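You operate a simulated robot arm through the tools that you are given. There is no shell and no other tool. Be economical: measure what you need, move in short steps, check, and stop when the job is done.

The job below is to be done with a simulated robot arm. You get a single attempt, and the scene is never put back.

Task
Gauge both rings and oil the one that reads green.
Fine: pull the yellow knob to unlock the table first; one drop from the black plunger; both rings stay in their nests.

The check looks at the end state, three seconds after you hand in, the way a careful person would. Anything else that was tipped, shoved, dropped, spilled or broken makes it a failure.

Robot
A 7-joint arm with a two-finger parallel gripper, fixed in place. Base frame: the origin is at the foot of the arm, x ahead of it, y to its left, z up. Lengths are in mm, angles in degrees, forces in N, time in s.
Its first joint turns from -66.0 to 66.0 degrees. Payload 2.5 kg.
The tool frame sits at the grasp point between the pads (the TCP): z along the fingers, y along the line on which they close. The tips reach 23 mm beyond it. The gripper opens to 94 mm. The fingers are 38 mm wide and 10 mm thick; the gripper's body (54 by 96 mm) begins 39 mm behind the TCP.
Orientation is that of the tool frame in the base frame, as [roll, pitch, yaw] about the fixed x, y, z axes, in that order (R = Rz(yaw) Ry(pitch) Rx(roll)). With the fingers straight down and closing along the base's y, the tool's x points along the base's -x, its y along +y and its z along -z.

Tools
- The arm moves only by the tool nudge_tool. Its argument "commands" is a list of rows, each a list of 7 numbers: the shift along the tool's x, y, z in units of 25 mm (1.0 is 25 mm), then the turn, a rotation vector about the tool's x, y, z in units of 6 degrees (1.0 is 6 degrees), then the closure, from 0 (fully open) to 1 (shut). In form: [[dx, dy, dz, wx, wy, wz, hand], ...]. A call has 1 to 20 rows; each row shifts and turns the commanded pose from where the row before left it, along the tool's axes as they then stand. A call with a number of a shift or a turn outside -1 to 1 is refused whole. A row lasts 0.2 s, in which the tool goes at most 50 mm and 8.6 degrees; a call with a longer step from one row to the next is refused whole, and so is a gripper value outside its range. A pose out of reach is approached as far as the arm can. The call stops where the force on the tool passes 40 N (or 10 N more than at its start, if that is more) or the arm is blocked; 0.2 s more then pass. The fingers move at their own pace (about 108 mm/s each) and stop on an object; they squeeze with about 26 N. The grip force told is the motor's: it shows also when the fingers shut on nothing. Time passes only in rows, and 0.2 s behind the last, so rows that do not move let the fingers close. It gives the time, the measured TCP pose, the force on the tool (base axes), the opening and the grip force at its end, in the units of the frame above (readings bear some noise).
- Cameras (640 x 400 px; columns grow to the right, rows downward): "scene" is fixed at [143, -419.7, 533.4]; the picture's right is [0.70, -0.71, 0.00], its down [-0.46, -0.45, -0.76] and it looks along [0.54, 0.54, -0.65] (base axes); focal length 244 px, centre (320, 200). "wrist" rides on the gripper at [-39, 0, -44] in the tool frame; the picture's right is [0.00, -1.00, 0.00], its down [0.97, 0.00, -0.24] and it looks along [0.24, 0.00, 0.97] (tool axes); focal length 218 px, centre (320, 200). There is no depth. A picture from a camera that has moved, and an enlarged one, comes with that camera's place and axes in the base frame and with its lens. The place of the scene camera against the robot may be out by one fixed shift of up to 18 mm in any direction.
- grab_frame(camera): a new picture of that camera. It takes no simulated time.
- inspect(camera, box): a new picture of the part [left, top, right, bottom] of that camera's present view, enlarged. It takes no simulated time.
- hand_in(): hands the job in; it is judged then, once.

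Go step by step. Nothing tells you positions but the pictures and the camera data: compare them with the known pose of the tool, close in by small moves and look again before you grip or let go. The budget is 120 turns and 84 pictures, counting those below and the enlarged ones. Unless the task says otherwise, let go and move clear before handing in, and close with one line.

The tools are called after "Emit:" by a JSON object that holds its "fn" and its "kwargs". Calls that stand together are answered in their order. nudge_tool: Moves the arm, as the interface text tells. Its arguments: {"type":"object","properties":{"commands":{"type":"array","items":{"type":"array","items":{"type":"number"}}}},"required":["commands"]} The other tools are called the same way: grab_frame (camera) takes a picture; inspect (camera, box) takes an enlarged picture of a part of a camera's view; hand_in () hands the job in.

At the start:

```text
clock: 0.0
tcp_pos: [432.2, -4.9, 351.5]
tool_rot: [-180.0, 0.0, -180.0]
ft_force: [-0.7, 0.8, -0.4]
opening: 94.0
gripper_force: 0.0
```

scene: 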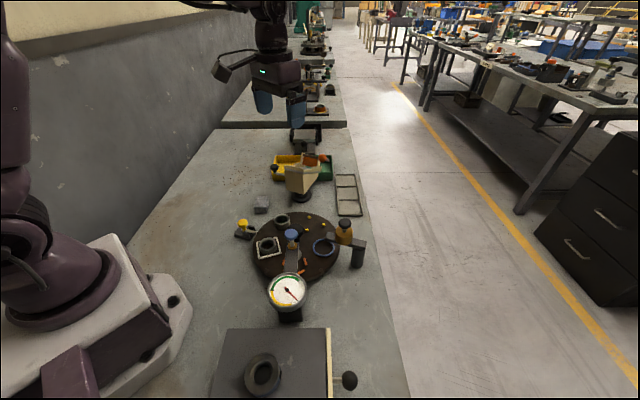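
wrist: 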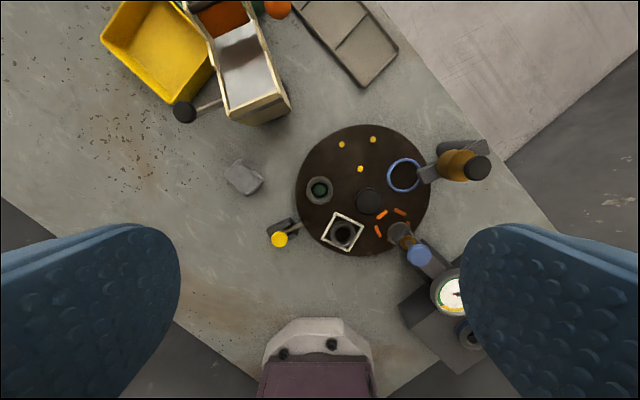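

I see a round turntable with nests, a dial gauge, a yellow knob lock, and an amber oiler with a black plunger. I'll look closer first.

Emit:
{"fn": "inspect", "kwargs": {"camera": "scene", "box": [220, 190, 390, 330]}}

Emit:
{"fn": "inspect", "kwargs": {"camera": "wrist", "box": [220, 110, 500, 285]}}

Emit:
{"fn": "inspect", "kwargs": {"camera": "scene", "box": [200, 130, 380, 250]}}

Emit:
{"fn": "inspect", "kwargs": {"camera": "scene", "box": [200, 250, 400, 400]}}

```text
2.86 times, centred on (305, 260) of scene
camera zoom: at [143.0, -419.7, 533.4], right [0.7, -0.71, 0.0], down [-0.46, -0.45, -0.76], along [0.54, 0.54, -0.65], focal length 696 px, centre (363, 29)
```

zoom: 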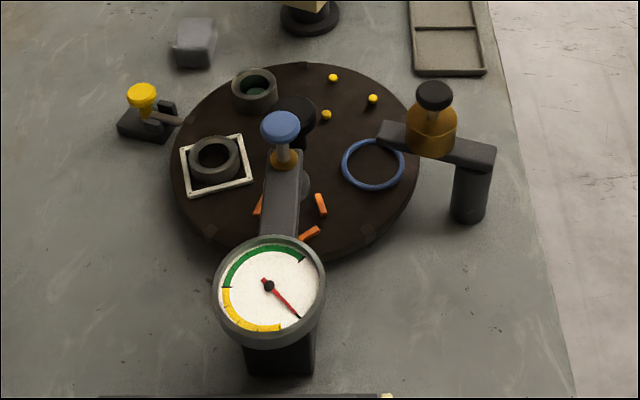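

```text
2.29 times, centred on (360, 198) of wrist
camera zoom: at [471.8, -3.4, 396.0], right [0.0, -1.0, 0.0], down [-0.97, 0.0, 0.24], along [-0.24, 0.0, -0.97], focal length 499 px, centre (229, 206)
```

zoom: 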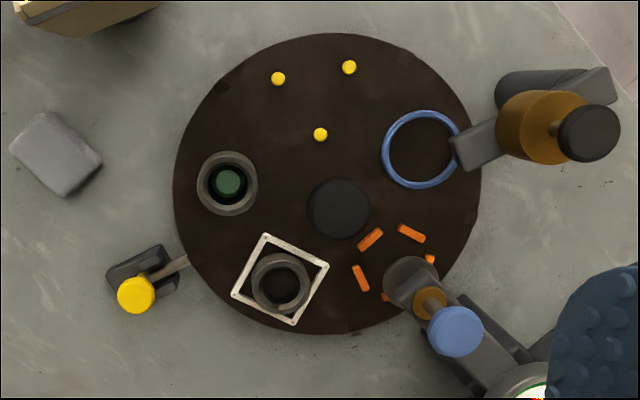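

```text
3.33 times, centred on (290, 190) of scene
camera zoom: at [143.0, -419.7, 533.4], right [0.7, -0.71, 0.0], down [-0.46, -0.45, -0.76], along [0.54, 0.54, -0.65], focal length 812 px, centre (420, 233)
```

zoom: 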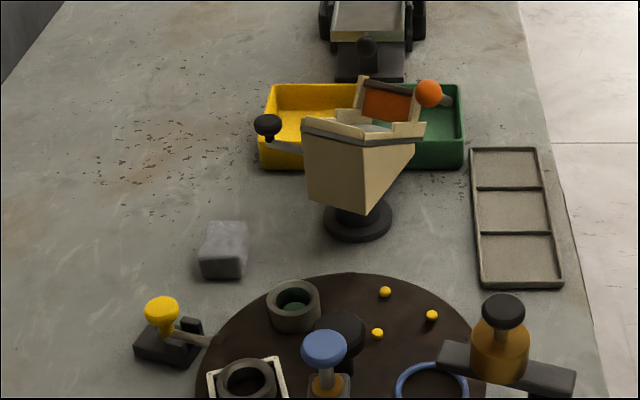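

```text
2.67 times, centred on (300, 325) of scene
camera zoom: at [143.0, -419.7, 533.4], right [0.7, -0.71, 0.0], down [-0.46, -0.45, -0.76], along [0.54, 0.54, -0.65], focal length 650 px, centre (373, -133)
```

zoom: 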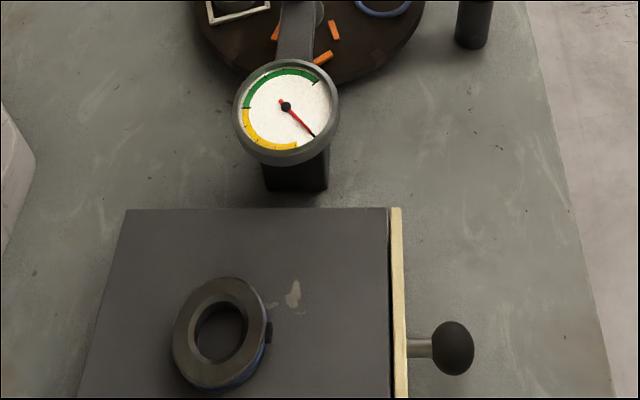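

The pictures put the turntable near (375, -90), with its surface around z≈0-40, not the -600 stated. I'll move part-way to above the yellow knob to measure by parallax before trusting any height.

Emit:
{"fn": "nudge_tool", "kwargs": {"commands": [[0.6, 0.36, 0.7, 0, 0, 0, 0], [0.6, 0.36, 0.7, 0, 0, 0, 0], [0.6, 0.36, 0.7, 0, 0, 0, 0], [0.6, 0.36, 0.7, 0, 0, 0, 0], [0.6, 0.36, 0.7, 0, 0, 0, 0], [0.6, 0.36, 0.7, 0, 0, 0, 0]]}}

Emit:
{"fn": "grab_frame", "kwargs": {"camera": "wrist"}}

Emit:
{"fn": "grab_frame", "kwargs": {"camera": "scene"}}

```text
clock: 1.4
tcp_pos: [342.5, 49.9, 246.5]
tool_rot: [180.0, -0.1, 179.9]
ft_force: [0.8, -0.1, -0.3]
opening: 93.9
gripper_force: 0.0
```

```text
77 pictures are left
camera wrist: at [381.2, 50.4, 291.0], right [0.0, -1.0, 0.0], down [-0.97, 0.0, 0.24], along [-0.24, 0.0, -0.97], focal length 218 px, centre (320, 200)
```

wrist: 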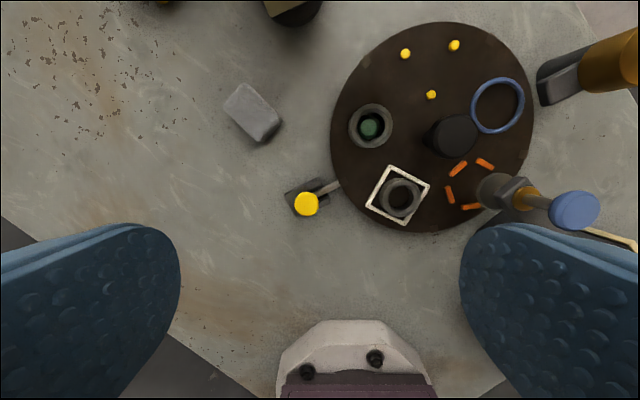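

```text
76 pictures are left
```

scene: 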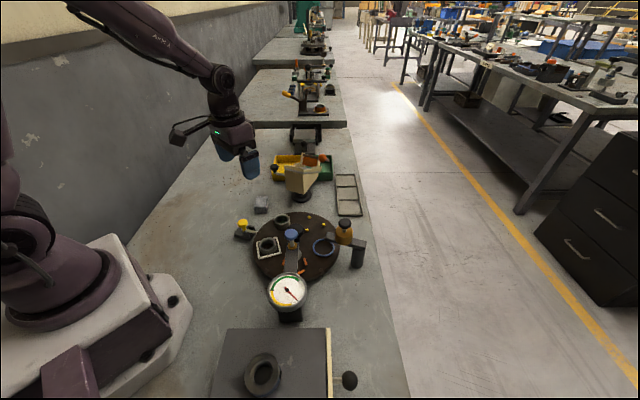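

Triangulated: turntable centre ≈(398,-81), top z≈18, radius ≈122; yellow knob top ≈(316,66.5,48). I'll look at details of knob, gauge and oiler.

Emit:
{"fn": "inspect", "kwargs": {"camera": "scene", "box": [225, 205, 289, 245]}}

Emit:
{"fn": "inspect", "kwargs": {"camera": "wrist", "box": [270, 80, 430, 230]}}

Emit:
{"fn": "inspect", "kwargs": {"camera": "wrist", "box": [430, 20, 640, 250]}}

Emit:
{"fn": "inspect", "kwargs": {"camera": "scene", "box": [310, 210, 374, 270]}}

```text
10.00 times, centred on (257, 225) of scene
camera zoom: at [143.0, -419.7, 533.4], right [0.7, -0.71, 0.0], down [-0.46, -0.45, -0.76], along [0.54, 0.54, -0.65], focal length 2436 px, centre (950, -50)
```

zoom: 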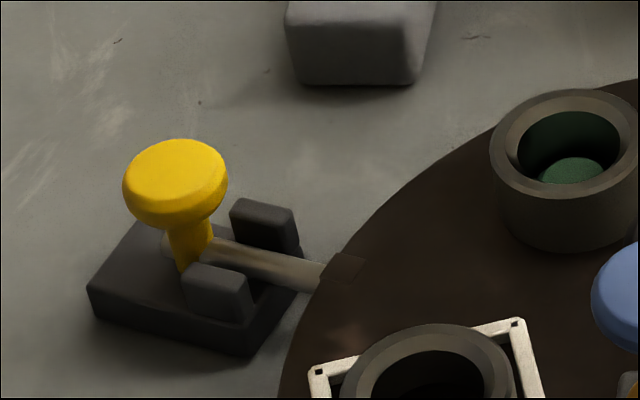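

```text
2.67 times, centred on (350, 155) of wrist
camera zoom: at [381.2, 50.4, 291.0], right [0.0, -1.0, 0.0], down [-0.97, 0.0, 0.24], along [-0.24, 0.0, -0.97], focal length 582 px, centre (240, 320)
```

zoom: 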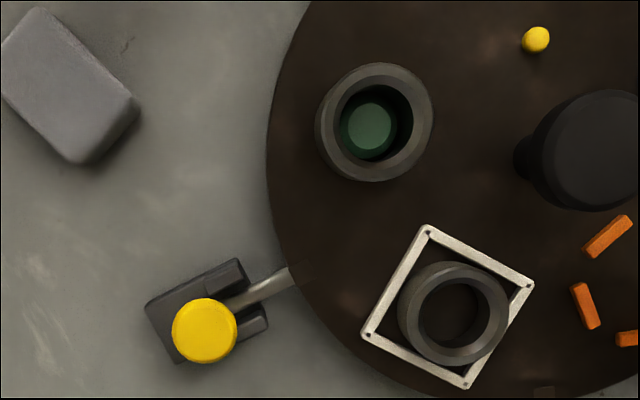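

```text
1.74 times, centred on (535, 135) of wrist
camera zoom: at [381.2, 50.4, 291.0], right [0.0, -1.0, 0.0], down [-0.97, 0.0, 0.24], along [-0.24, 0.0, -0.97], focal length 380 px, centre (-54, 313)
```

zoom: 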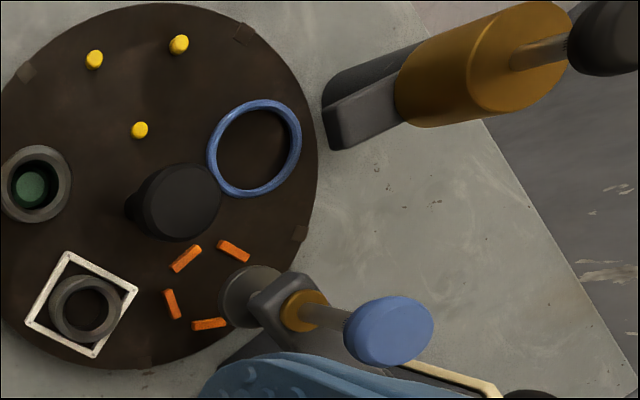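

```text
6.67 times, centred on (342, 240) of scene
camera zoom: at [143.0, -419.7, 533.4], right [0.7, -0.71, 0.0], down [-0.46, -0.45, -0.76], along [0.54, 0.54, -0.65], focal length 1624 px, centre (173, -67)
```

zoom: 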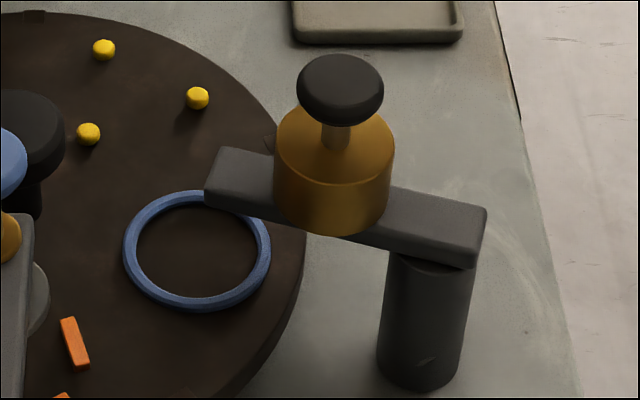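

The lock bolt is radial, so I'll pull the knob outward along about (-0.485, 0.875). Next I go above it with the fingers' closing line turned along that direction.

Emit:
{"fn": "nudge_tool", "kwargs": {"commands": [[0.177, 0.11, 0.91, 0, 0, 0, 0], [0.177, 0.11, 0.91, 0, 0, 0, 0], [0.177, 0.11, 0.91, 0, 0, 0, 0], [0.177, 0.11, 0.91, 0, 0, 0, 0], [0.177, 0.11, 0.91, 0, 0, 0, 0], [0.177, 0.11, 0.91, 0, 0, 0, 0], [0, 0, 0, 0, 0, -0.967, 0], [0, 0, 0, 0, 0, -0.967, 0], [0, 0, 0, 0, 0, -0.967, 0], [0, 0, 0, 0, 0, -0.967, 0], [0, 0, 0, 0, 0, -0.967, 0]]}}

Emit:
{"fn": "grab_frame", "kwargs": {"camera": "wrist"}}

Emit:
{"fn": "inspect", "kwargs": {"camera": "scene", "box": [200, 160, 328, 240]}}

```text
clock: 3.8
tcp_pos: [314.9, 66.7, 108.4]
tool_rot: [180.0, 0.0, -150.8]
ft_force: [0.8, 0.3, 0.5]
opening: 94.0
gripper_force: 0.1
```

```text
71 pictures are left
camera wrist: at [350.4, 86.1, 154.1], right [0.49, -0.87, 0.0], down [-0.85, -0.47, 0.24], along [-0.21, -0.12, -0.97], focal length 218 px, centre (320, 200)
```

wrist: 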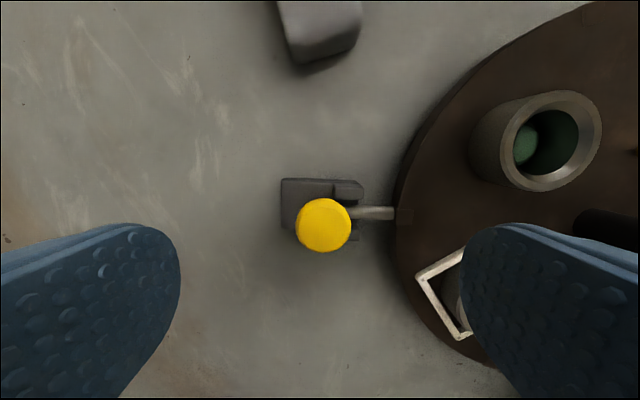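

```text
5.00 times, centred on (264, 200) of scene
camera zoom: at [143.0, -419.7, 533.4], right [0.7, -0.71, 0.0], down [-0.46, -0.45, -0.76], along [0.54, 0.54, -0.65], focal length 1218 px, centre (600, 200)
```

zoom: 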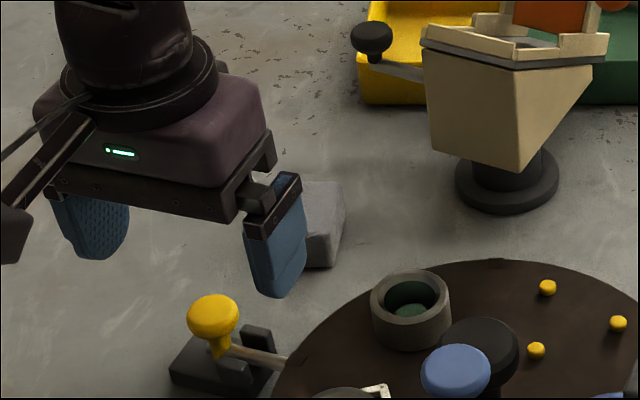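

The knob is well centred under the TCP. I'll half close so the fingers clear the table's rings, descend so the tips stay above the lock box, and look before gripping.

Emit:
{"fn": "nudge_tool", "kwargs": {"commands": [[0, -0.06, 0, 0, 0, 0, 0.45], [0, 0, 0, 0, 0, 0, 0.45], [0, 0, 0.56, 0, 0, 0, 0.45], [0, 0, 0.56, 0, 0, 0, 0.45], [0, 0, 0.56, 0, 0, 0, 0.45], [0, 0, 0.5, 0, 0, 0, 0.45]]}}

Emit:
{"fn": "inspect", "kwargs": {"camera": "scene", "box": [200, 180, 328, 260]}}

Emit:
{"fn": "grab_frame", "kwargs": {"camera": "wrist"}}

```text
clock: 5.2
tcp_pos: [316.0, 66.3, 55.1]
tool_rot: [179.9, 0.0, -151.0]
ft_force: [-0.3, -0.1, -0.3]
opening: 51.8
gripper_force: 0.0
```

```text
5.00 times, centred on (264, 220) of scene
camera zoom: at [143.0, -419.7, 533.4], right [0.7, -0.71, 0.0], down [-0.46, -0.45, -0.76], along [0.54, 0.54, -0.65], focal length 1218 px, centre (600, 100)
```

zoom: 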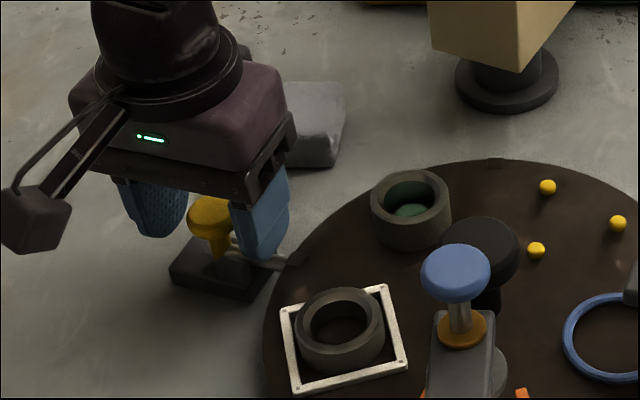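

```text
68 pictures are left
camera wrist: at [351.5, 85.2, 99.7], right [0.49, -0.87, 0.0], down [-0.85, -0.47, 0.24], along [-0.21, -0.12, -0.97], focal length 218 px, centre (320, 200)
```

wrist: 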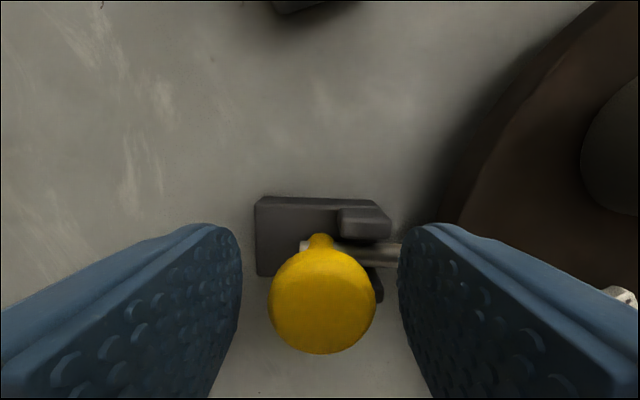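

Aligned, with the knob cap between the pads. Closing.

Emit:
{"fn": "nudge_tool", "kwargs": {"commands": [[0, 0, 0.1, 0, 0, 0, 0.9], [0, 0, 0, 0, 0, 0, 0.9], [0, 0, 0, 0, 0, 0, 0.9]]}}

```text
clock: 6.0
tcp_pos: [316.4, 65.4, 54.3]
tool_rot: [-179.9, -0.1, -151.1]
ft_force: [-2.6, -0.6, 2.5]
opening: 27.4
gripper_force: 45.0
stopped in row 3: the force on the tool passed its limit (the readings are from after the stop); the commanded pose is now the measured one
```

Gripped at 27 mm. Now I pull outward along tool +y in small steps.

Emit:
{"fn": "nudge_tool", "kwargs": {"commands": [[0, 0.2, 0, 0, 0, 0, 0.9], [0, 0.2, 0, 0, 0, 0, 0.9], [0, 0.2, 0, 0, 0, 0, 0.9], [0, 0.2, 0, 0, 0, 0, 0.9]]}}

Emit:
{"fn": "inspect", "kwargs": {"camera": "scene", "box": [200, 180, 328, 260]}}

```text
clock: 7.2
tcp_pos: [309.9, 76.8, 53.0]
tool_rot: [-179.4, 0.3, -151.4]
ft_force: [2.8, -1.5, -3.1]
opening: 27.5
gripper_force: 45.1
stopped in row 4: the force on the tool passed its limit (the readings are from after the stop); the commanded pose is now the measured one
```

```text
5.00 times, centred on (264, 220) of scene
camera zoom: at [143.0, -419.7, 533.4], right [0.7, -0.71, 0.0], down [-0.46, -0.46, -0.76], along [0.54, 0.54, -0.65], focal length 1218 px, centre (600, 100)
```

zoom: 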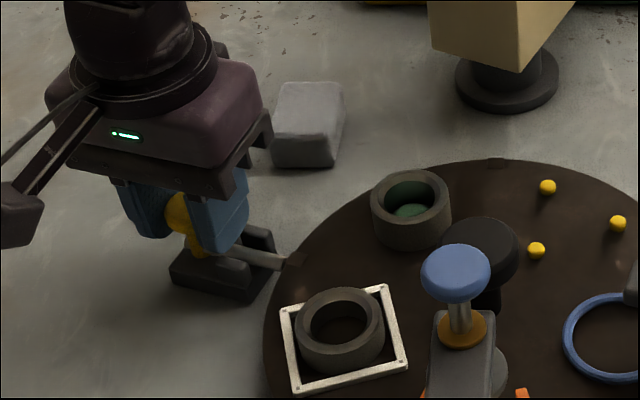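

Emit:
{"fn": "inspect", "kwargs": {"camera": "scene", "box": [228, 208, 276, 244]}}

Emit:
{"fn": "grab_frame", "kwargs": {"camera": "wrist"}}

```text
11.11 times, centred on (252, 226) of scene
camera zoom: at [143.0, -419.7, 533.4], right [0.7, -0.71, 0.0], down [-0.46, -0.46, -0.76], along [0.54, 0.54, -0.65], focal length 2707 px, centre (1076, -89)
```

zoom: 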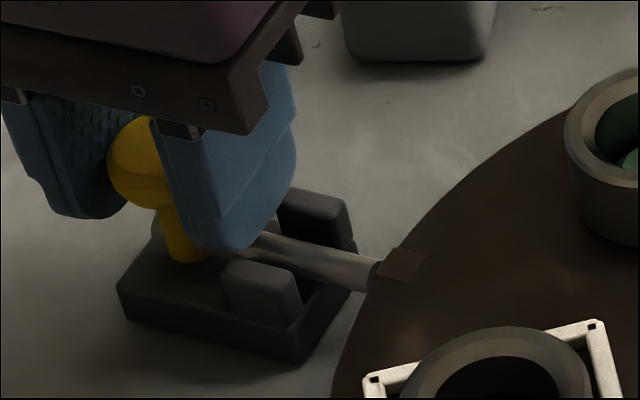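

```text
65 pictures are left
camera wrist: at [345.1, 97.4, 98.3], right [0.48, -0.88, 0.01], down [-0.85, -0.46, 0.24], along [-0.2, -0.12, -0.97], focal length 218 px, centre (320, 200)
```

wrist: 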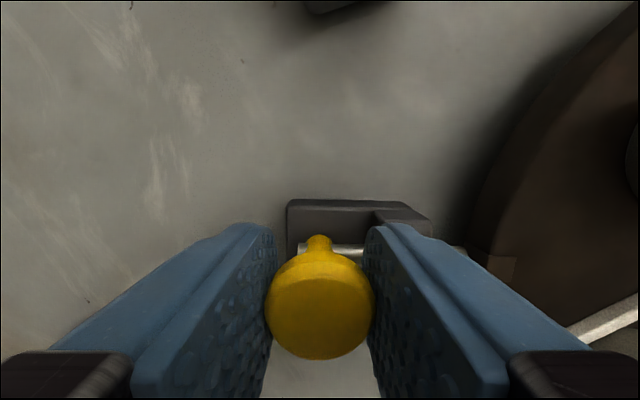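

The bolt slid out of its notch and hit a stop after about 13 mm. I'll release and see whether it stays out.

Emit:
{"fn": "nudge_tool", "kwargs": {"commands": [[0, 0, 0, 0, 0, 0, 0.45], [0, 0, 0, 0, 0, 0, 0.45], [0, 0, -0.5, 0, 0, 0, 0.45], [0, 0, -1, 0, 0, 0, 0.45], [0, 0, -1, 0, 0, 0, 0.45]]}}

Emit:
{"fn": "inspect", "kwargs": {"camera": "scene", "box": [228, 208, 276, 244]}}

```text
clock: 8.4
tcp_pos: [310.7, 78.3, 116.6]
tool_rot: [-179.5, 0.1, -151.4]
ft_force: [0.3, -0.4, 0.2]
opening: 51.7
gripper_force: 0.0
```

```text
11.11 times, centred on (252, 226) of scene
camera zoom: at [143.0, -419.7, 533.4], right [0.7, -0.71, 0.0], down [-0.46, -0.45, -0.76], along [0.54, 0.54, -0.65], focal length 2707 px, centre (1076, -89)
```

zoom: 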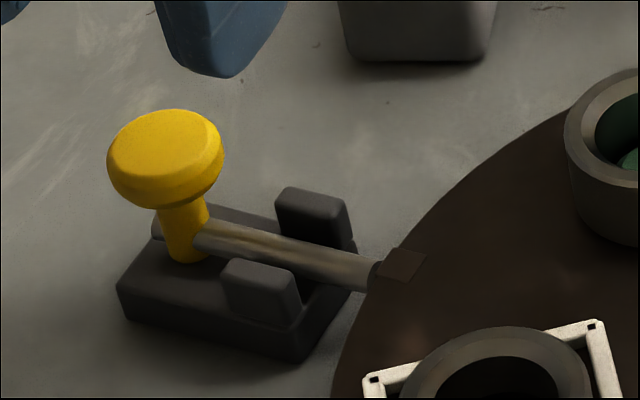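

The lock stays out. The tall central black knob (≈(390,-76), top z≈80) should turn the table. I'll go above it, with the hand oriented so its side box points away from the gauge.

Emit:
{"fn": "nudge_tool", "kwargs": {"commands": [[0, 0, -0.9, 0, 0, 0, 0.2], [0, 0, -0.9, 0, 0, 0, 0.2], [0, 0, -0.9, 0, 0, 0, 0.2], [0, 0, -0.9, 0, 0, 0, 0.2], [0.017, -0.87, 0, 0, 0, 0.9, 0.2], [0, 0, 0, 0, 0, 0.9, 0.2], [0, 0, 0, 0, 0, 0.9, 0.2], [0, 0, 0, 0, 0, 0.9, 0.2], [0, 0, 0, 0, 0, 0.9, 0.2], [0, 0, 0, 0, 0, 0.9, 0.2]]}}

```text
clock: 10.6
tcp_pos: [317.9, 59.8, 205.9]
tool_rot: [-179.7, 0.5, 176.1]
ft_force: [0.8, 0.3, 0.2]
opening: 75.3
gripper_force: 0.1
```

Emit:
{"fn": "nudge_tool", "kwargs": {"commands": [[-0.547, -0.873, 0, 0, 0, 0, 0.2], [-0.547, -0.873, 0, 0, 0, 0, 0.2], [-0.547, -0.873, 0, 0, 0, 0, 0.2], [-0.547, -0.873, 0, 0, 0, 0, 0.2], [-0.547, -0.873, 0, 0, 0, 0, 0.2], [-0.547, -0.873, 0, 0, 0, 0, 0.2], [0, 0, 0, 0, 0, 1, 0.2], [0, 0, 0, 0, 0, 1, 0.2], [0, 0, 0, 0, 0, 1, 0.2], [0, 0, 0, 0, 0, 1, 0.2], [0, 0, 0, 0, 0, 1, 0.2], [0, 0, 0, 0, 0, 1, 0.2], [0, 0, 0, 0, 0, 1, 0.2], [0, 0, 0, 0, 0, 1, 0.2], [0, 0, 0, 0, 0, 1, 0.2], [0, 0, 0, 0, 0, 1, 0.2], [0, 0, 0, 0, 0, 1, 0.2], [0, 0, 0, 0, 0, 1, 0.2], [0, 0, 0, 0, 0, 1, 0.2], [0, 0, 0, 0, 0, 1, 0.2]]}}

Emit:
{"fn": "grab_frame", "kwargs": {"camera": "wrist"}}

Emit:
{"fn": "grab_frame", "kwargs": {"camera": "scene"}}

```text
clock: 14.8
tcp_pos: [391.5, -76.2, 207.3]
tool_rot: [179.5, 0.2, 92.2]
ft_force: [1.3, 0.5, -0.4]
opening: 75.1
gripper_force: 0.0
```

```text
63 pictures are left
camera wrist: at [394.3, -114.2, 252.7], right [-1.0, -0.04, -0.01], down [-0.04, 0.97, 0.23], along [0.0, 0.23, -0.97], focal length 218 px, centre (320, 200)
```

wrist: 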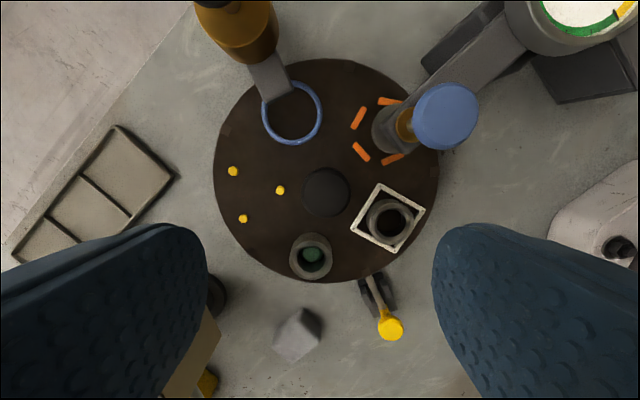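

```text
62 pictures are left
```

scene: 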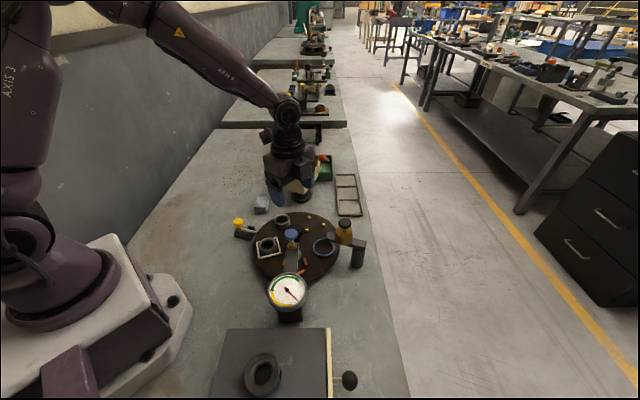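

The wrist turned fine. Hub ≈(387.5,-77.5). I'll try turning the wrist further clockwise in the air so there's room for a 72° CCW table turn.

Emit:
{"fn": "nudge_tool", "kwargs": {"commands": [[0, 0, 0, 0, 0, 1, 0.2], [0, 0, 0, 0, 0, 1, 0.2], [0, 0, 0, 0, 0, 1, 0.2], [0, 0, 0, 0, 0, 1, 0.2], [0, 0, 0, 0, 0, 1, 0.2], [0, 0, 0, 0, 0, 1, 0.2], [0, 0, 0, 0, 0, 1, 0.2], [0, 0, 0, 0, 0, 1, 0.2], [0, 0, 0, 0, 0, 1, 0.2], [0, 0, 0, 0, 0, 1, 0.2], [0, 0, 0, 0, 0, 1, 0.2], [0, 0, 0, 0, 0, 1, 0.2], [0, 0, 0, 0, 0, 1, 0.2], [0, 0, 0, 0, 0, 1, 0.2]]}}

Emit:
{"fn": "grab_frame", "kwargs": {"camera": "wrist"}}

```text
clock: 17.8
tcp_pos: [393.0, -76.8, 207.3]
tool_rot: [179.6, -0.4, 8.1]
ft_force: [-0.4, 0.0, -0.9]
opening: 75.4
gripper_force: 0.1
```

```text
61 pictures are left
camera wrist: at [354.0, -81.1, 252.0], right [-0.14, 0.99, -0.01], down [0.96, 0.14, 0.25], along [0.25, 0.03, -0.97], focal length 218 px, centre (320, 200)
```

wrist: 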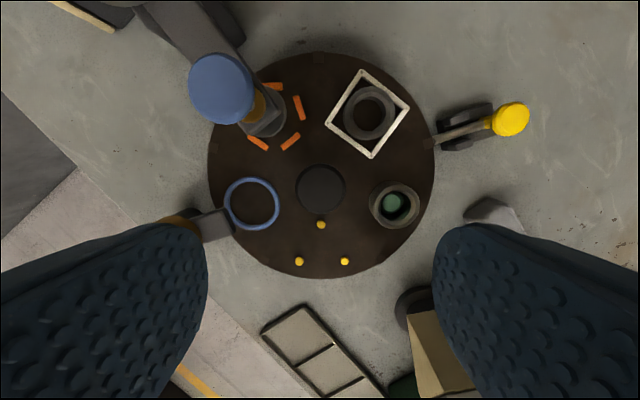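

Emit:
{"fn": "inspect", "kwargs": {"camera": "scene", "box": [225, 80, 385, 220]}}

```text
2.86 times, centred on (305, 150) of scene
camera zoom: at [143.0, -419.7, 533.4], right [0.7, -0.71, 0.0], down [-0.46, -0.45, -0.76], along [0.54, 0.54, -0.65], focal length 696 px, centre (363, 343)
```

zoom: 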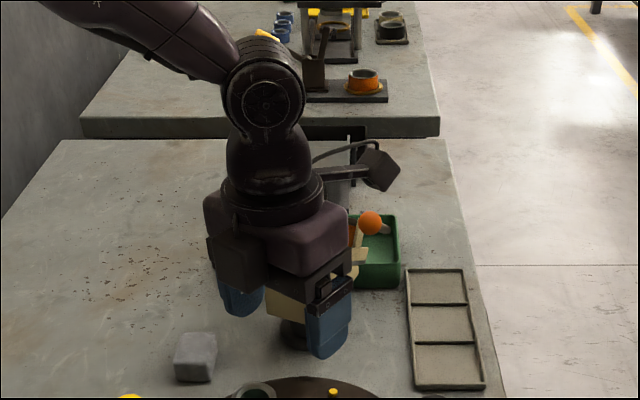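

Both sides of the hand should clear the gauge plunger by about 6 mm at the hub height. I'll re-centre and descend part way, then check.

Emit:
{"fn": "nudge_tool", "kwargs": {"commands": [[-0.2, 0, 0.8, 0, 0, 0, 0.2], [0, 0, 0.8, 0, 0, 0, 0.2], [0, 0, 0.8, 0, 0, 0, 0.2], [0, 0, 0.8, 0, 0, 0, 0.2]]}}

Emit:
{"fn": "grab_frame", "kwargs": {"camera": "wrist"}}

Emit:
{"fn": "inspect", "kwargs": {"camera": "scene", "box": [225, 150, 385, 290]}}

```text
clock: 18.8
tcp_pos: [388.5, -76.4, 128.0]
tool_rot: [179.5, -0.4, 8.0]
ft_force: [0.7, 0.1, -0.6]
opening: 75.1
gripper_force: 0.0
```

```text
59 pictures are left
camera wrist: at [350.1, -82.1, 172.3], right [-0.14, 0.99, -0.01], down [0.96, 0.14, 0.25], along [0.25, 0.03, -0.97], focal length 218 px, centre (320, 200)
```

wrist: 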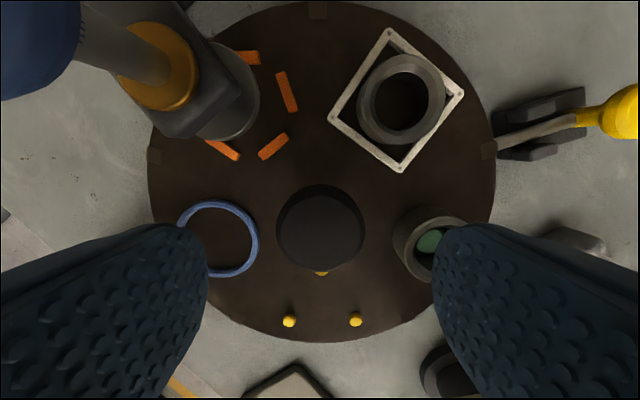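

```text
2.86 times, centred on (305, 220) of scene
camera zoom: at [143.0, -419.7, 533.4], right [0.7, -0.71, 0.0], down [-0.46, -0.45, -0.76], along [0.54, 0.54, -0.65], focal length 696 px, centre (363, 143)
```

zoom: 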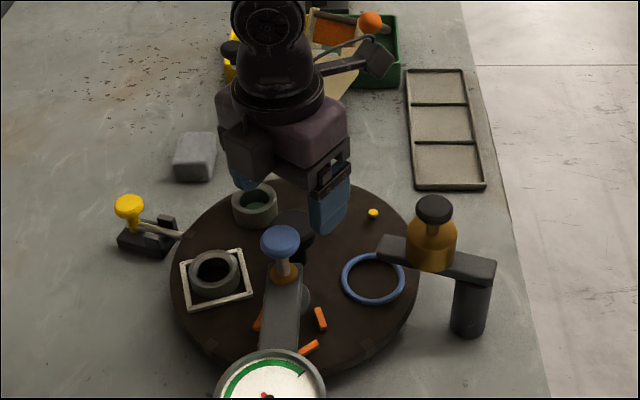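

Hub top is at z≈80 and is centred between the fingers. Descending to TCP z≈82 and gripping gently.

Emit:
{"fn": "nudge_tool", "kwargs": {"commands": [[-0.06, 0, 0.6, 0, 0, 0, 0.35], [0, 0, 0.6, 0, 0, 0, 0.35], [0, 0, 0.6, 0, 0, 0, 0.35], [0, 0, 0, 0, 0, 0, 0.45], [0, 0, 0, 0, 0, 0, 0.52], [0, 0, 0, 0, 0, 0, 0.6], [0, 0, 0, 0, 0, 0, 0.7]]}}

Emit:
{"fn": "inspect", "kwargs": {"camera": "scene", "box": [225, 170, 385, 310]}}

Emit:
{"fn": "grab_frame", "kwargs": {"camera": "wrist"}}

```text
clock: 20.4
tcp_pos: [387.7, -77.6, 82.6]
tool_rot: [179.7, -0.2, 8.2]
ft_force: [1.1, 0.4, -5.4]
opening: 41.3
gripper_force: 45.5
```

```text
2.86 times, centred on (305, 240) of scene
camera zoom: at [143.0, -419.7, 533.4], right [0.7, -0.71, 0.0], down [-0.46, -0.45, -0.76], along [0.54, 0.54, -0.65], focal length 696 px, centre (363, 86)
```

zoom: 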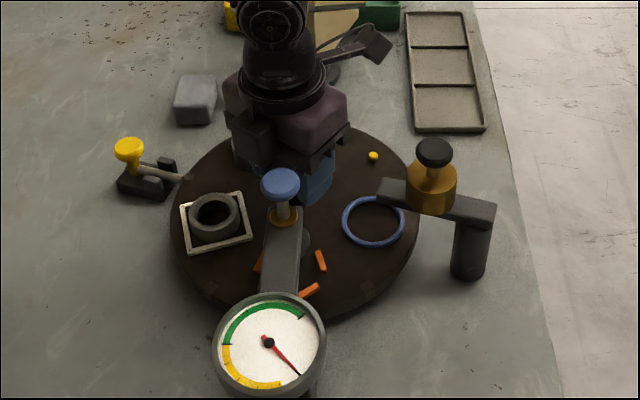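

```text
56 pictures are left
camera wrist: at [349.5, -82.4, 127.1], right [-0.14, 0.99, -0.01], down [0.96, 0.14, 0.25], along [0.25, 0.03, -0.97], focal length 218 px, centre (320, 200)
```

wrist: 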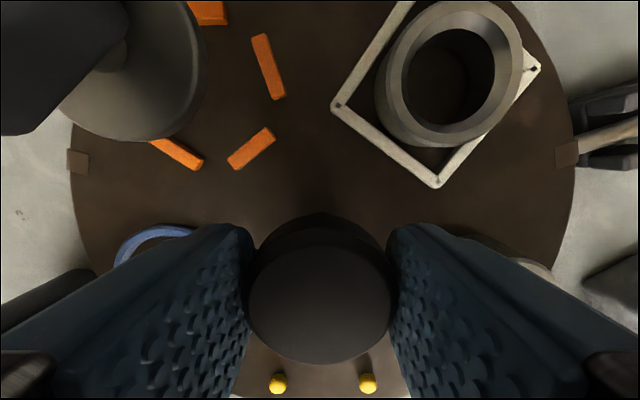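

Gripped at 41 mm. I'll turn the table CCW slowly for 9° and check for movement.

Emit:
{"fn": "nudge_tool", "kwargs": {"commands": [[0, 0, 0, 0, 0, -0.3, 0.7], [0, 0, 0, 0, 0, -0.4, 0.7], [0, 0, 0, 0, 0, -0.4, 0.7], [0, 0, 0, 0, 0, -0.4, 0.7]]}}

Emit:
{"fn": "inspect", "kwargs": {"camera": "scene", "box": [225, 170, 385, 310]}}

```text
clock: 21.4
tcp_pos: [387.2, -78.7, 82.4]
tool_rot: [179.5, -0.5, 17.1]
ft_force: [8.3, 0.8, -5.3]
opening: 41.2
gripper_force: 45.0
```

```text
2.86 times, centred on (305, 240) of scene
camera zoom: at [143.0, -419.7, 533.4], right [0.7, -0.71, 0.0], down [-0.46, -0.45, -0.76], along [0.54, 0.54, -0.65], focal length 696 px, centre (363, 86)
```

zoom: 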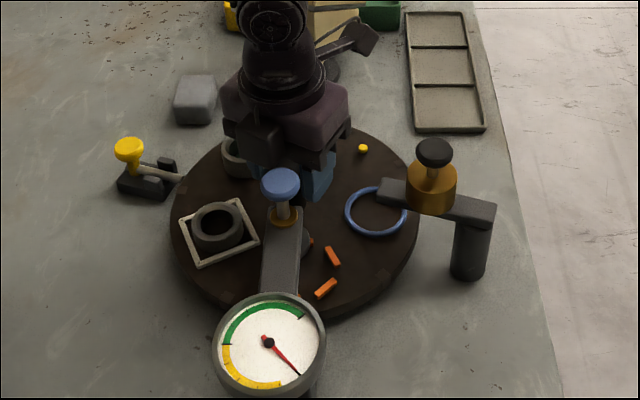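

The table turns with the hub and everything stays seated. Continuing 30°, then I'll check clearance under the gauge probe.

Emit:
{"fn": "nudge_tool", "kwargs": {"commands": [[0, 0, 0, 0, 0, -0.5, 0.7], [0, 0, 0, 0, 0, -0.5, 0.7], [0, 0, 0, 0, 0, -0.5, 0.7], [0, 0, 0, 0, 0, -0.5, 0.7], [0, 0, 0, 0, 0, -0.5, 0.7], [0, 0, 0, 0, 0, -0.5, 0.7], [0, 0, 0, 0, 0, -0.5, 0.7], [0, 0, 0, 0, 0, -0.5, 0.7], [0, 0, 0, 0, 0, -0.5, 0.7], [0, 0, 0, 0, 0, -0.5, 0.7]]}}

Emit:
{"fn": "inspect", "kwargs": {"camera": "scene", "box": [235, 200, 355, 305]}}

Emit:
{"fn": "grab_frame", "kwargs": {"camera": "wrist"}}

```text
clock: 23.6
tcp_pos: [388.2, -79.0, 82.8]
tool_rot: [179.3, -0.1, 47.1]
ft_force: [18.7, -7.1, -6.9]
opening: 41.2
gripper_force: 45.0
```

```text
3.81 times, centred on (295, 252) of scene
camera zoom: at [143.0, -419.7, 533.4], right [0.7, -0.71, 0.0], down [-0.46, -0.45, -0.76], along [0.54, 0.54, -0.65], focal length 928 px, centre (415, 0)
```

zoom: 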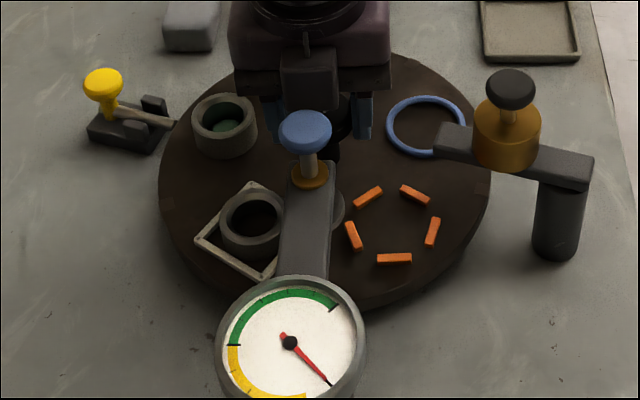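

```text
53 pictures are left
camera wrist: at [361.6, -106.0, 127.5], right [-0.73, 0.68, -0.01], down [0.66, 0.71, 0.24], along [0.17, 0.17, -0.97], focal length 218 px, centre (320, 200)
```

wrist: 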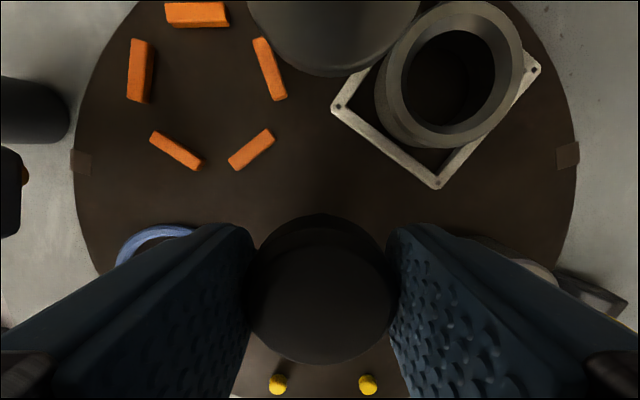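

Side force is building (≈20 N), so I'll open the fingers briefly to see whether it is hub misalignment or contact with the gauge.

Emit:
{"fn": "nudge_tool", "kwargs": {"commands": [[0, 0, 0, 0, 0, 0, 0.5], [0, 0, 0, 0, 0, 0, 0.45]]}}

Emit:
{"fn": "inspect", "kwargs": {"camera": "scene", "box": [270, 200, 330, 250]}}

Emit:
{"fn": "grab_frame", "kwargs": {"camera": "wrist"}}

```text
clock: 24.2
tcp_pos: [386.0, -77.7, 82.1]
tool_rot: [179.6, 0.0, 47.2]
ft_force: [-0.5, -0.3, -0.5]
opening: 51.7
gripper_force: 0.0
```

```text
8.00 times, centred on (300, 225) of scene
camera zoom: at [143.0, -419.7, 533.4], right [0.7, -0.71, 0.0], down [-0.46, -0.45, -0.76], along [0.54, 0.54, -0.65], focal length 1949 px, centre (480, 0)
```

zoom: 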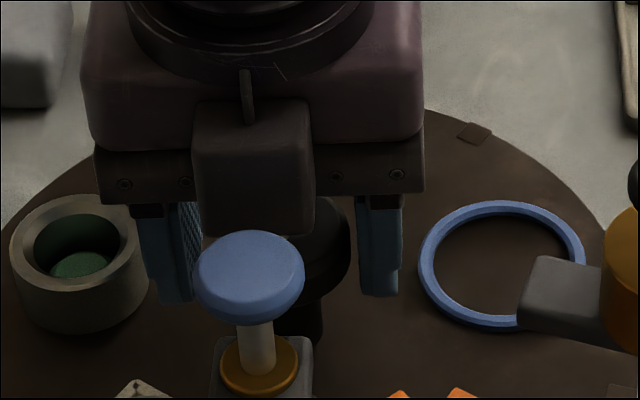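

```text
51 pictures are left
camera wrist: at [360.2, -105.4, 126.8], right [-0.73, 0.68, -0.01], down [0.66, 0.71, 0.24], along [0.17, 0.17, -0.97], focal length 218 px, centre (320, 200)
```

wrist: 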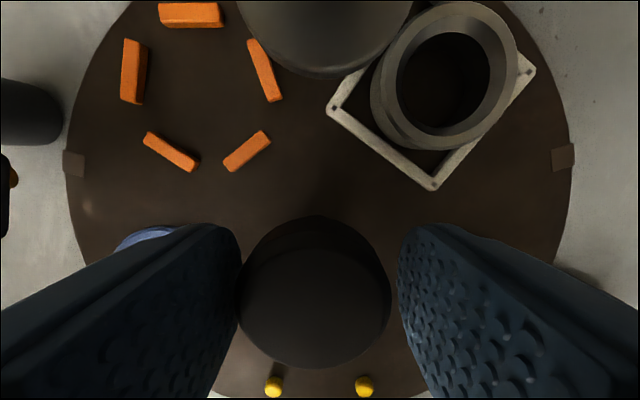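

Force vanished on release, so it was hub offset; the true hub is ≈(389.8,-77.3). I re-centre, regrip and turn the remaining 33°.

Emit:
{"fn": "nudge_tool", "kwargs": {"commands": [[0.116, 0.1, 0, 0, 0, 0, 0.45], [0, 0, 0, 0, 0, 0, 0.55], [0, 0, 0, 0, 0, 0, 0.65], [0, 0, 0, 0, 0, 0, 0.7], [0, 0, 0, 0, 0, -0.502, 0.7], [0, 0, 0, 0, 0, -0.502, 0.7], [0, 0, 0, 0, 0, -0.502, 0.7], [0, 0, 0, 0, 0, -0.502, 0.7], [0, 0, 0, 0, 0, -0.502, 0.7], [0, 0, 0, 0, 0, -0.502, 0.7], [0, 0, 0, 0, 0, -0.502, 0.7], [0, 0, 0, 0, 0, -0.502, 0.7], [0, 0, 0, 0, 0, -0.502, 0.7], [0, 0, 0, 0, 0, -0.502, 0.7], [0, 0, 0, 0, 0, -0.502, 0.7]]}}

Emit:
{"fn": "inspect", "kwargs": {"camera": "scene", "box": [225, 200, 345, 305]}}

```text
clock: 27.4
tcp_pos: [388.8, -76.8, 82.1]
tool_rot: [179.8, 0.0, 80.2]
ft_force: [-15.5, 15.6, -3.1]
opening: 41.7
gripper_force: 45.1
```

```text
3.81 times, centred on (285, 252) of scene
camera zoom: at [143.0, -419.7, 533.4], right [0.7, -0.71, 0.0], down [-0.46, -0.45, -0.76], along [0.54, 0.54, -0.65], focal length 928 px, centre (453, 0)
```

zoom: 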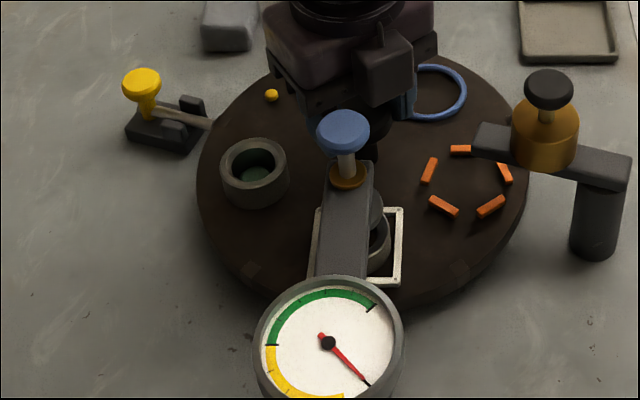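

White-nest ring looks under the probe. I'll release, lift clear, and check the notch alignment at the bolt tip.

Emit:
{"fn": "nudge_tool", "kwargs": {"commands": [[0, 0, 0, 0, 0, 0, 0.5], [0, 0, 0, 0, 0, 0, 0.4], [0, 0, -0.5, 0, 0, 0, 0.3], [0, 0, -1, 0, 0, 0, 0.3], [0, 0, -1, 0, 0, 0, 0.3], [0, 0, -1, 0, 0, 0, 0.3], [0, 0, -1, 0, 0, 0, 0.3]]}}

Emit:
{"fn": "inspect", "kwargs": {"camera": "scene", "box": [228, 208, 276, 244]}}

Emit:
{"fn": "grab_frame", "kwargs": {"camera": "wrist"}}

```text
clock: 29.0
tcp_pos: [389.6, -76.8, 195.7]
tool_rot: [179.6, 0.2, 80.3]
ft_force: [-0.6, -0.3, -0.2]
opening: 65.9
gripper_force: 0.1
```

```text
11.11 times, centred on (252, 226) of scene
camera zoom: at [143.0, -419.7, 533.4], right [0.7, -0.71, 0.0], down [-0.46, -0.45, -0.76], along [0.54, 0.54, -0.65], focal length 2707 px, centre (1076, -89)
```

zoom: 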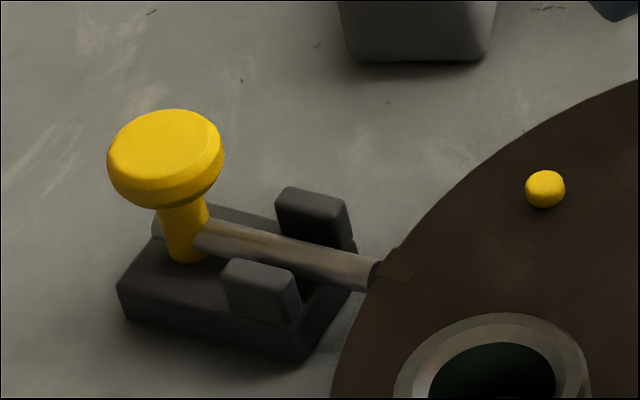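

```text
48 pictures are left
camera wrist: at [382.8, -114.3, 240.7], right [-0.99, 0.17, -0.01], down [0.16, 0.96, 0.24], along [0.05, 0.23, -0.97], focal length 218 px, centre (320, 200)
```

wrist: 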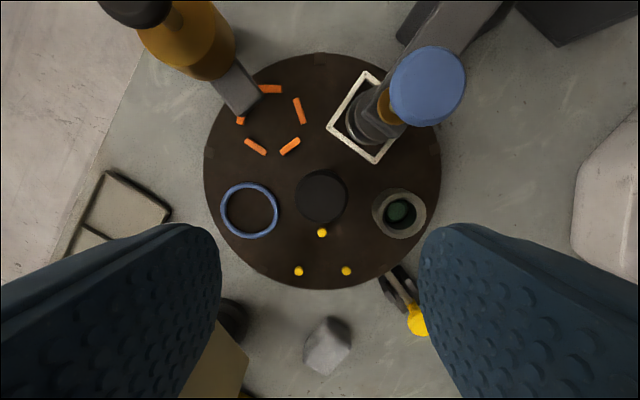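

The notch is aligned with the bolt. I close the fingers and go over the blue gauge plunger (≈(336,-130.5), top z≈143).

Emit:
{"fn": "nudge_tool", "kwargs": {"commands": [[0, 0, 0, 0, 0, 0, 1], [0, 0, 0, 0, 0, 0, 1], [-0.62, -0.437, 0, 0, 0, 0, 1], [-0.62, -0.437, 0, 0, 0, 0, 1], [-0.62, -0.437, 0, 0, 0, 0, 1], [-0.62, -0.437, 0, 0, 0, 0, 1], [0, 0, 0.3, 0, 0, 0, 1]]}}

Emit:
{"fn": "inspect", "kwargs": {"camera": "scene", "box": [225, 150, 385, 310]}}

Emit:
{"fn": "grab_frame", "kwargs": {"camera": "wrist"}}

```text
clock: 30.6
tcp_pos: [335.4, -130.1, 188.3]
tool_rot: [179.4, 0.2, 80.4]
ft_force: [0.4, -0.4, -0.4]
opening: 0.0
gripper_force: 25.8
```

```text
2.50 times, centred on (305, 230) of scene
camera zoom: at [143.0, -419.7, 533.4], right [0.7, -0.71, 0.0], down [-0.46, -0.45, -0.76], along [0.54, 0.54, -0.65], focal length 609 px, centre (358, 125)
```

zoom: 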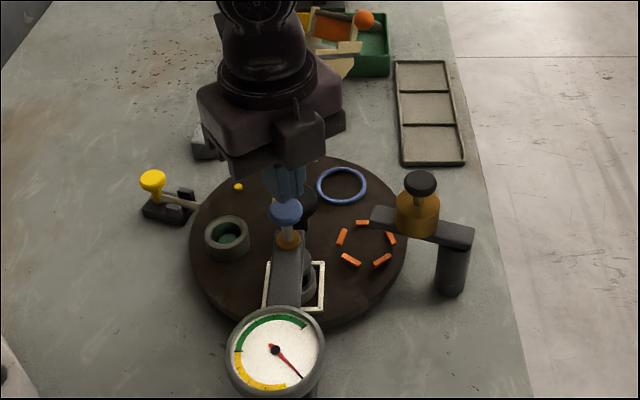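

```text
46 pictures are left
camera wrist: at [329.8, -168.1, 232.3], right [-0.99, 0.17, -0.01], down [0.16, 0.96, 0.24], along [0.05, 0.23, -0.97], focal length 218 px, centre (320, 200)
```

wrist: 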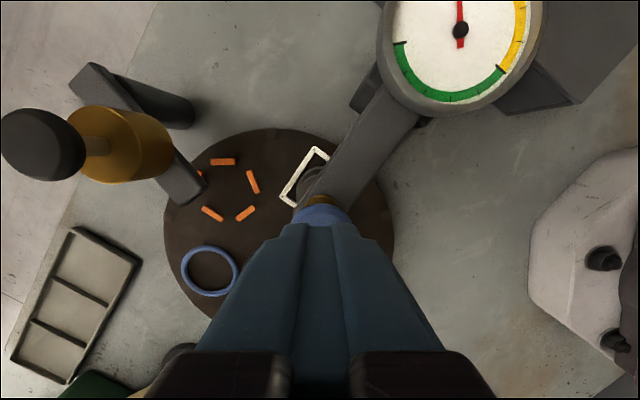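

Aligned over the plunger. Descending slowly until contact.

Emit:
{"fn": "nudge_tool", "kwargs": {"commands": [[0, 0, 0.3, 0, 0, 0, 1], [0, 0, 0.3, 0, 0, 0, 1], [0, 0, 0.15, 0, 0, 0, 1], [0, 0, 0.1, 0, 0, 0, 1], [0, 0, 0.1, 0, 0, 0, 1]]}}

Emit:
{"fn": "inspect", "kwargs": {"camera": "scene", "box": [245, 190, 345, 315]}}

```text
clock: 31.8
tcp_pos: [335.7, -131.6, 163.6]
tool_rot: [179.5, 0.3, 80.3]
ft_force: [0.3, 0.7, 1.1]
opening: 0.1
gripper_force: 26.1
```

```text
3.20 times, centred on (295, 252) of scene
camera zoom: at [143.0, -419.7, 533.4], right [0.7, -0.71, 0.0], down [-0.46, -0.45, -0.76], along [0.54, 0.54, -0.65], focal length 780 px, centre (400, 32)
```

zoom: 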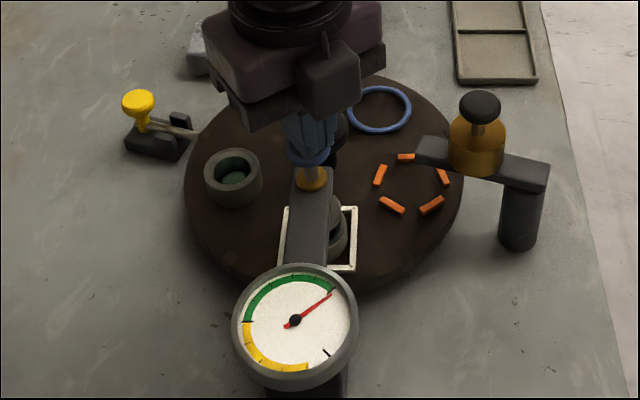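

The needle is moving. Pressing further until it bottoms.

Emit:
{"fn": "nudge_tool", "kwargs": {"commands": [[0, 0, 0.1, 0, 0, 0, 1], [0, 0, 0.1, 0, 0, 0, 1], [0, 0, 0, 0, 0, 0, 1]]}}

Emit:
{"fn": "inspect", "kwargs": {"camera": "scene", "box": [245, 190, 345, 315]}}

```text
clock: 32.6
tcp_pos: [336.4, -130.6, 158.4]
tool_rot: [179.4, 0.2, 80.2]
ft_force: [0.0, 0.2, 2.0]
opening: 0.0
gripper_force: 26.4
```

```text
3.20 times, centred on (295, 252) of scene
camera zoom: at [143.0, -419.7, 533.4], right [0.7, -0.71, 0.0], down [-0.46, -0.45, -0.76], along [0.54, 0.54, -0.65], focal length 780 px, centre (400, 32)
```

zoom: 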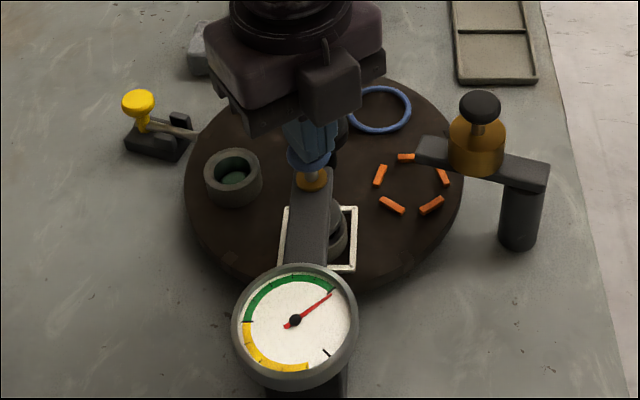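

Emit:
{"fn": "nudge_tool", "kwargs": {"commands": [[0, 0, 0.12, 0, 0, 0, 1], [0, 0, 0.12, 0, 0, 0, 1], [0, 0, 0.12, 0, 0, 0, 1], [0, 0, 0, 0, 0, 0, 1]]}}

Emit:
{"fn": "inspect", "kwargs": {"camera": "scene", "box": [260, 240, 324, 312]}}

```text
clock: 33.6
tcp_pos: [337.3, -130.7, 148.5]
tool_rot: [179.5, 0.2, 80.4]
ft_force: [-1.1, 0.0, 2.3]
opening: 0.1
gripper_force: 25.7
```

```text
5.56 times, centred on (292, 276) of scene
camera zoom: at [143.0, -419.7, 533.4], right [0.7, -0.71, 0.0], down [-0.46, -0.45, -0.76], along [0.54, 0.54, -0.65], focal length 1354 px, centre (476, -222)
```

zoom: 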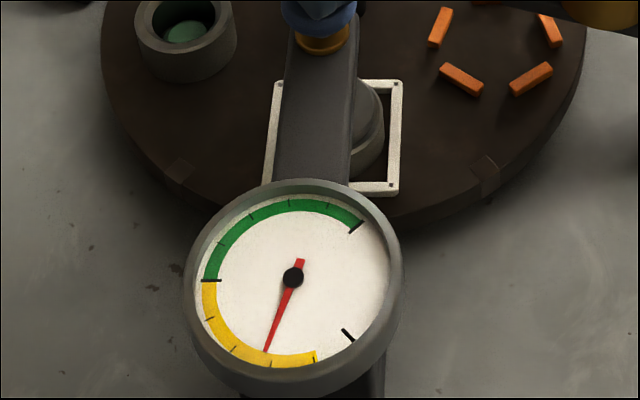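

Needle now points in yellow. I need to know whether the plunger is bottomed; pressing a bit further.

Emit:
{"fn": "nudge_tool", "kwargs": {"commands": [[0, 0, 0.06, 0, 0, 0, 1], [0, 0, 0.06, 0, 0, 0, 1], [0, 0, 0, 0, 0, 0, 1]]}}

Emit:
{"fn": "inspect", "kwargs": {"camera": "scene", "box": [260, 190, 324, 312]}}

```text
clock: 34.2
tcp_pos: [336.3, -131.2, 148.9]
tool_rot: [179.4, 0.0, 80.3]
ft_force: [-3.3, 0.2, 6.6]
opening: 0.0
gripper_force: 25.9
stopped in row 2: the force on the tool passed its limit (the readings are from after the stop); the commanded pose is now the measured one
```

```text
3.28 times, centred on (292, 251) of scene
camera zoom: at [143.0, -419.7, 533.4], right [0.7, -0.71, 0.0], down [-0.46, -0.46, -0.76], along [0.54, 0.54, -0.65], focal length 799 px, centre (412, 33)
```

zoom: 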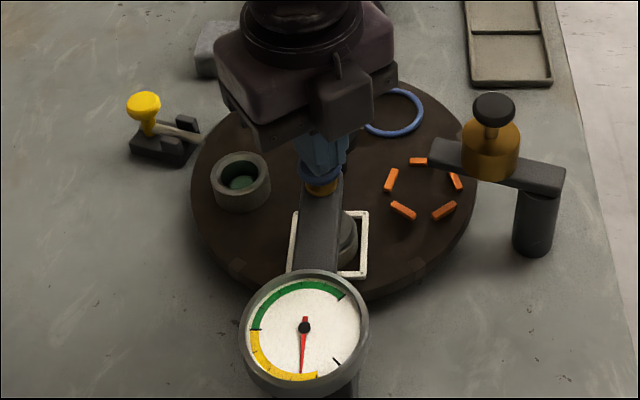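

Bottomed: the white-nest ring reads yellow. I raise, check that the gauge returns, and go back over the hub with the wrist wound back 72°.

Emit:
{"fn": "nudge_tool", "kwargs": {"commands": [[0, 0, -0.3, 0, 0, 0, 1], [0, 0, -0.6, 0, 0, 0, 1], [0, 0, -0.8, 0, 0, 0, 1], [0, 0, -0.4, 0, 0, 0, 1], [0.62, 0.437, 0, 0, 0, 0, 1], [0.62, 0.437, 0, 0, 0, 0, 1], [0.62, 0.437, 0, 0, 0, 0, 1], [0.62, 0.437, 0, 0, 0, 0, 1], [0, 0, 0, 0, 0, 1, 0.3], [0, 0, 0, 0, 0, 1, 0.3], [0, 0, 0, 0, 0, 1, 0.3], [0, 0, 0, 0, 0, 1, 0.3], [0, 0, 0, 0, 0, 1, 0.3], [0, 0, 0, 0, 0, 1, 0.3], [0, 0, 0, 0, 0, 1, 0.3], [0, 0, 0, 0, 0, 1, 0.3], [0, 0, 0, 0, 0, 1, 0.3], [0, 0, 0, 0, 0, 1, 0.3], [0, 0, 0, 0, 0, 1, 0.3], [0, 0, 0, 0, 0, 1, 0.3]]}}

Emit:
{"fn": "inspect", "kwargs": {"camera": "scene", "box": [225, 190, 365, 312]}}

```text
clock: 38.4
tcp_pos: [389.2, -75.0, 201.7]
tool_rot: [179.6, -0.5, 8.3]
ft_force: [0.1, 0.6, 0.3]
opening: 65.8
gripper_force: 0.0
```

```text
3.28 times, centred on (295, 251) of scene
camera zoom: at [143.0, -419.7, 533.4], right [0.7, -0.71, 0.0], down [-0.46, -0.45, -0.76], along [0.54, 0.54, -0.65], focal length 799 px, centre (402, 33)
```

zoom: 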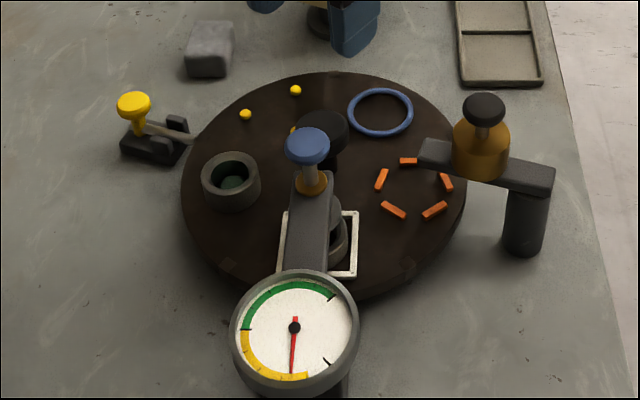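

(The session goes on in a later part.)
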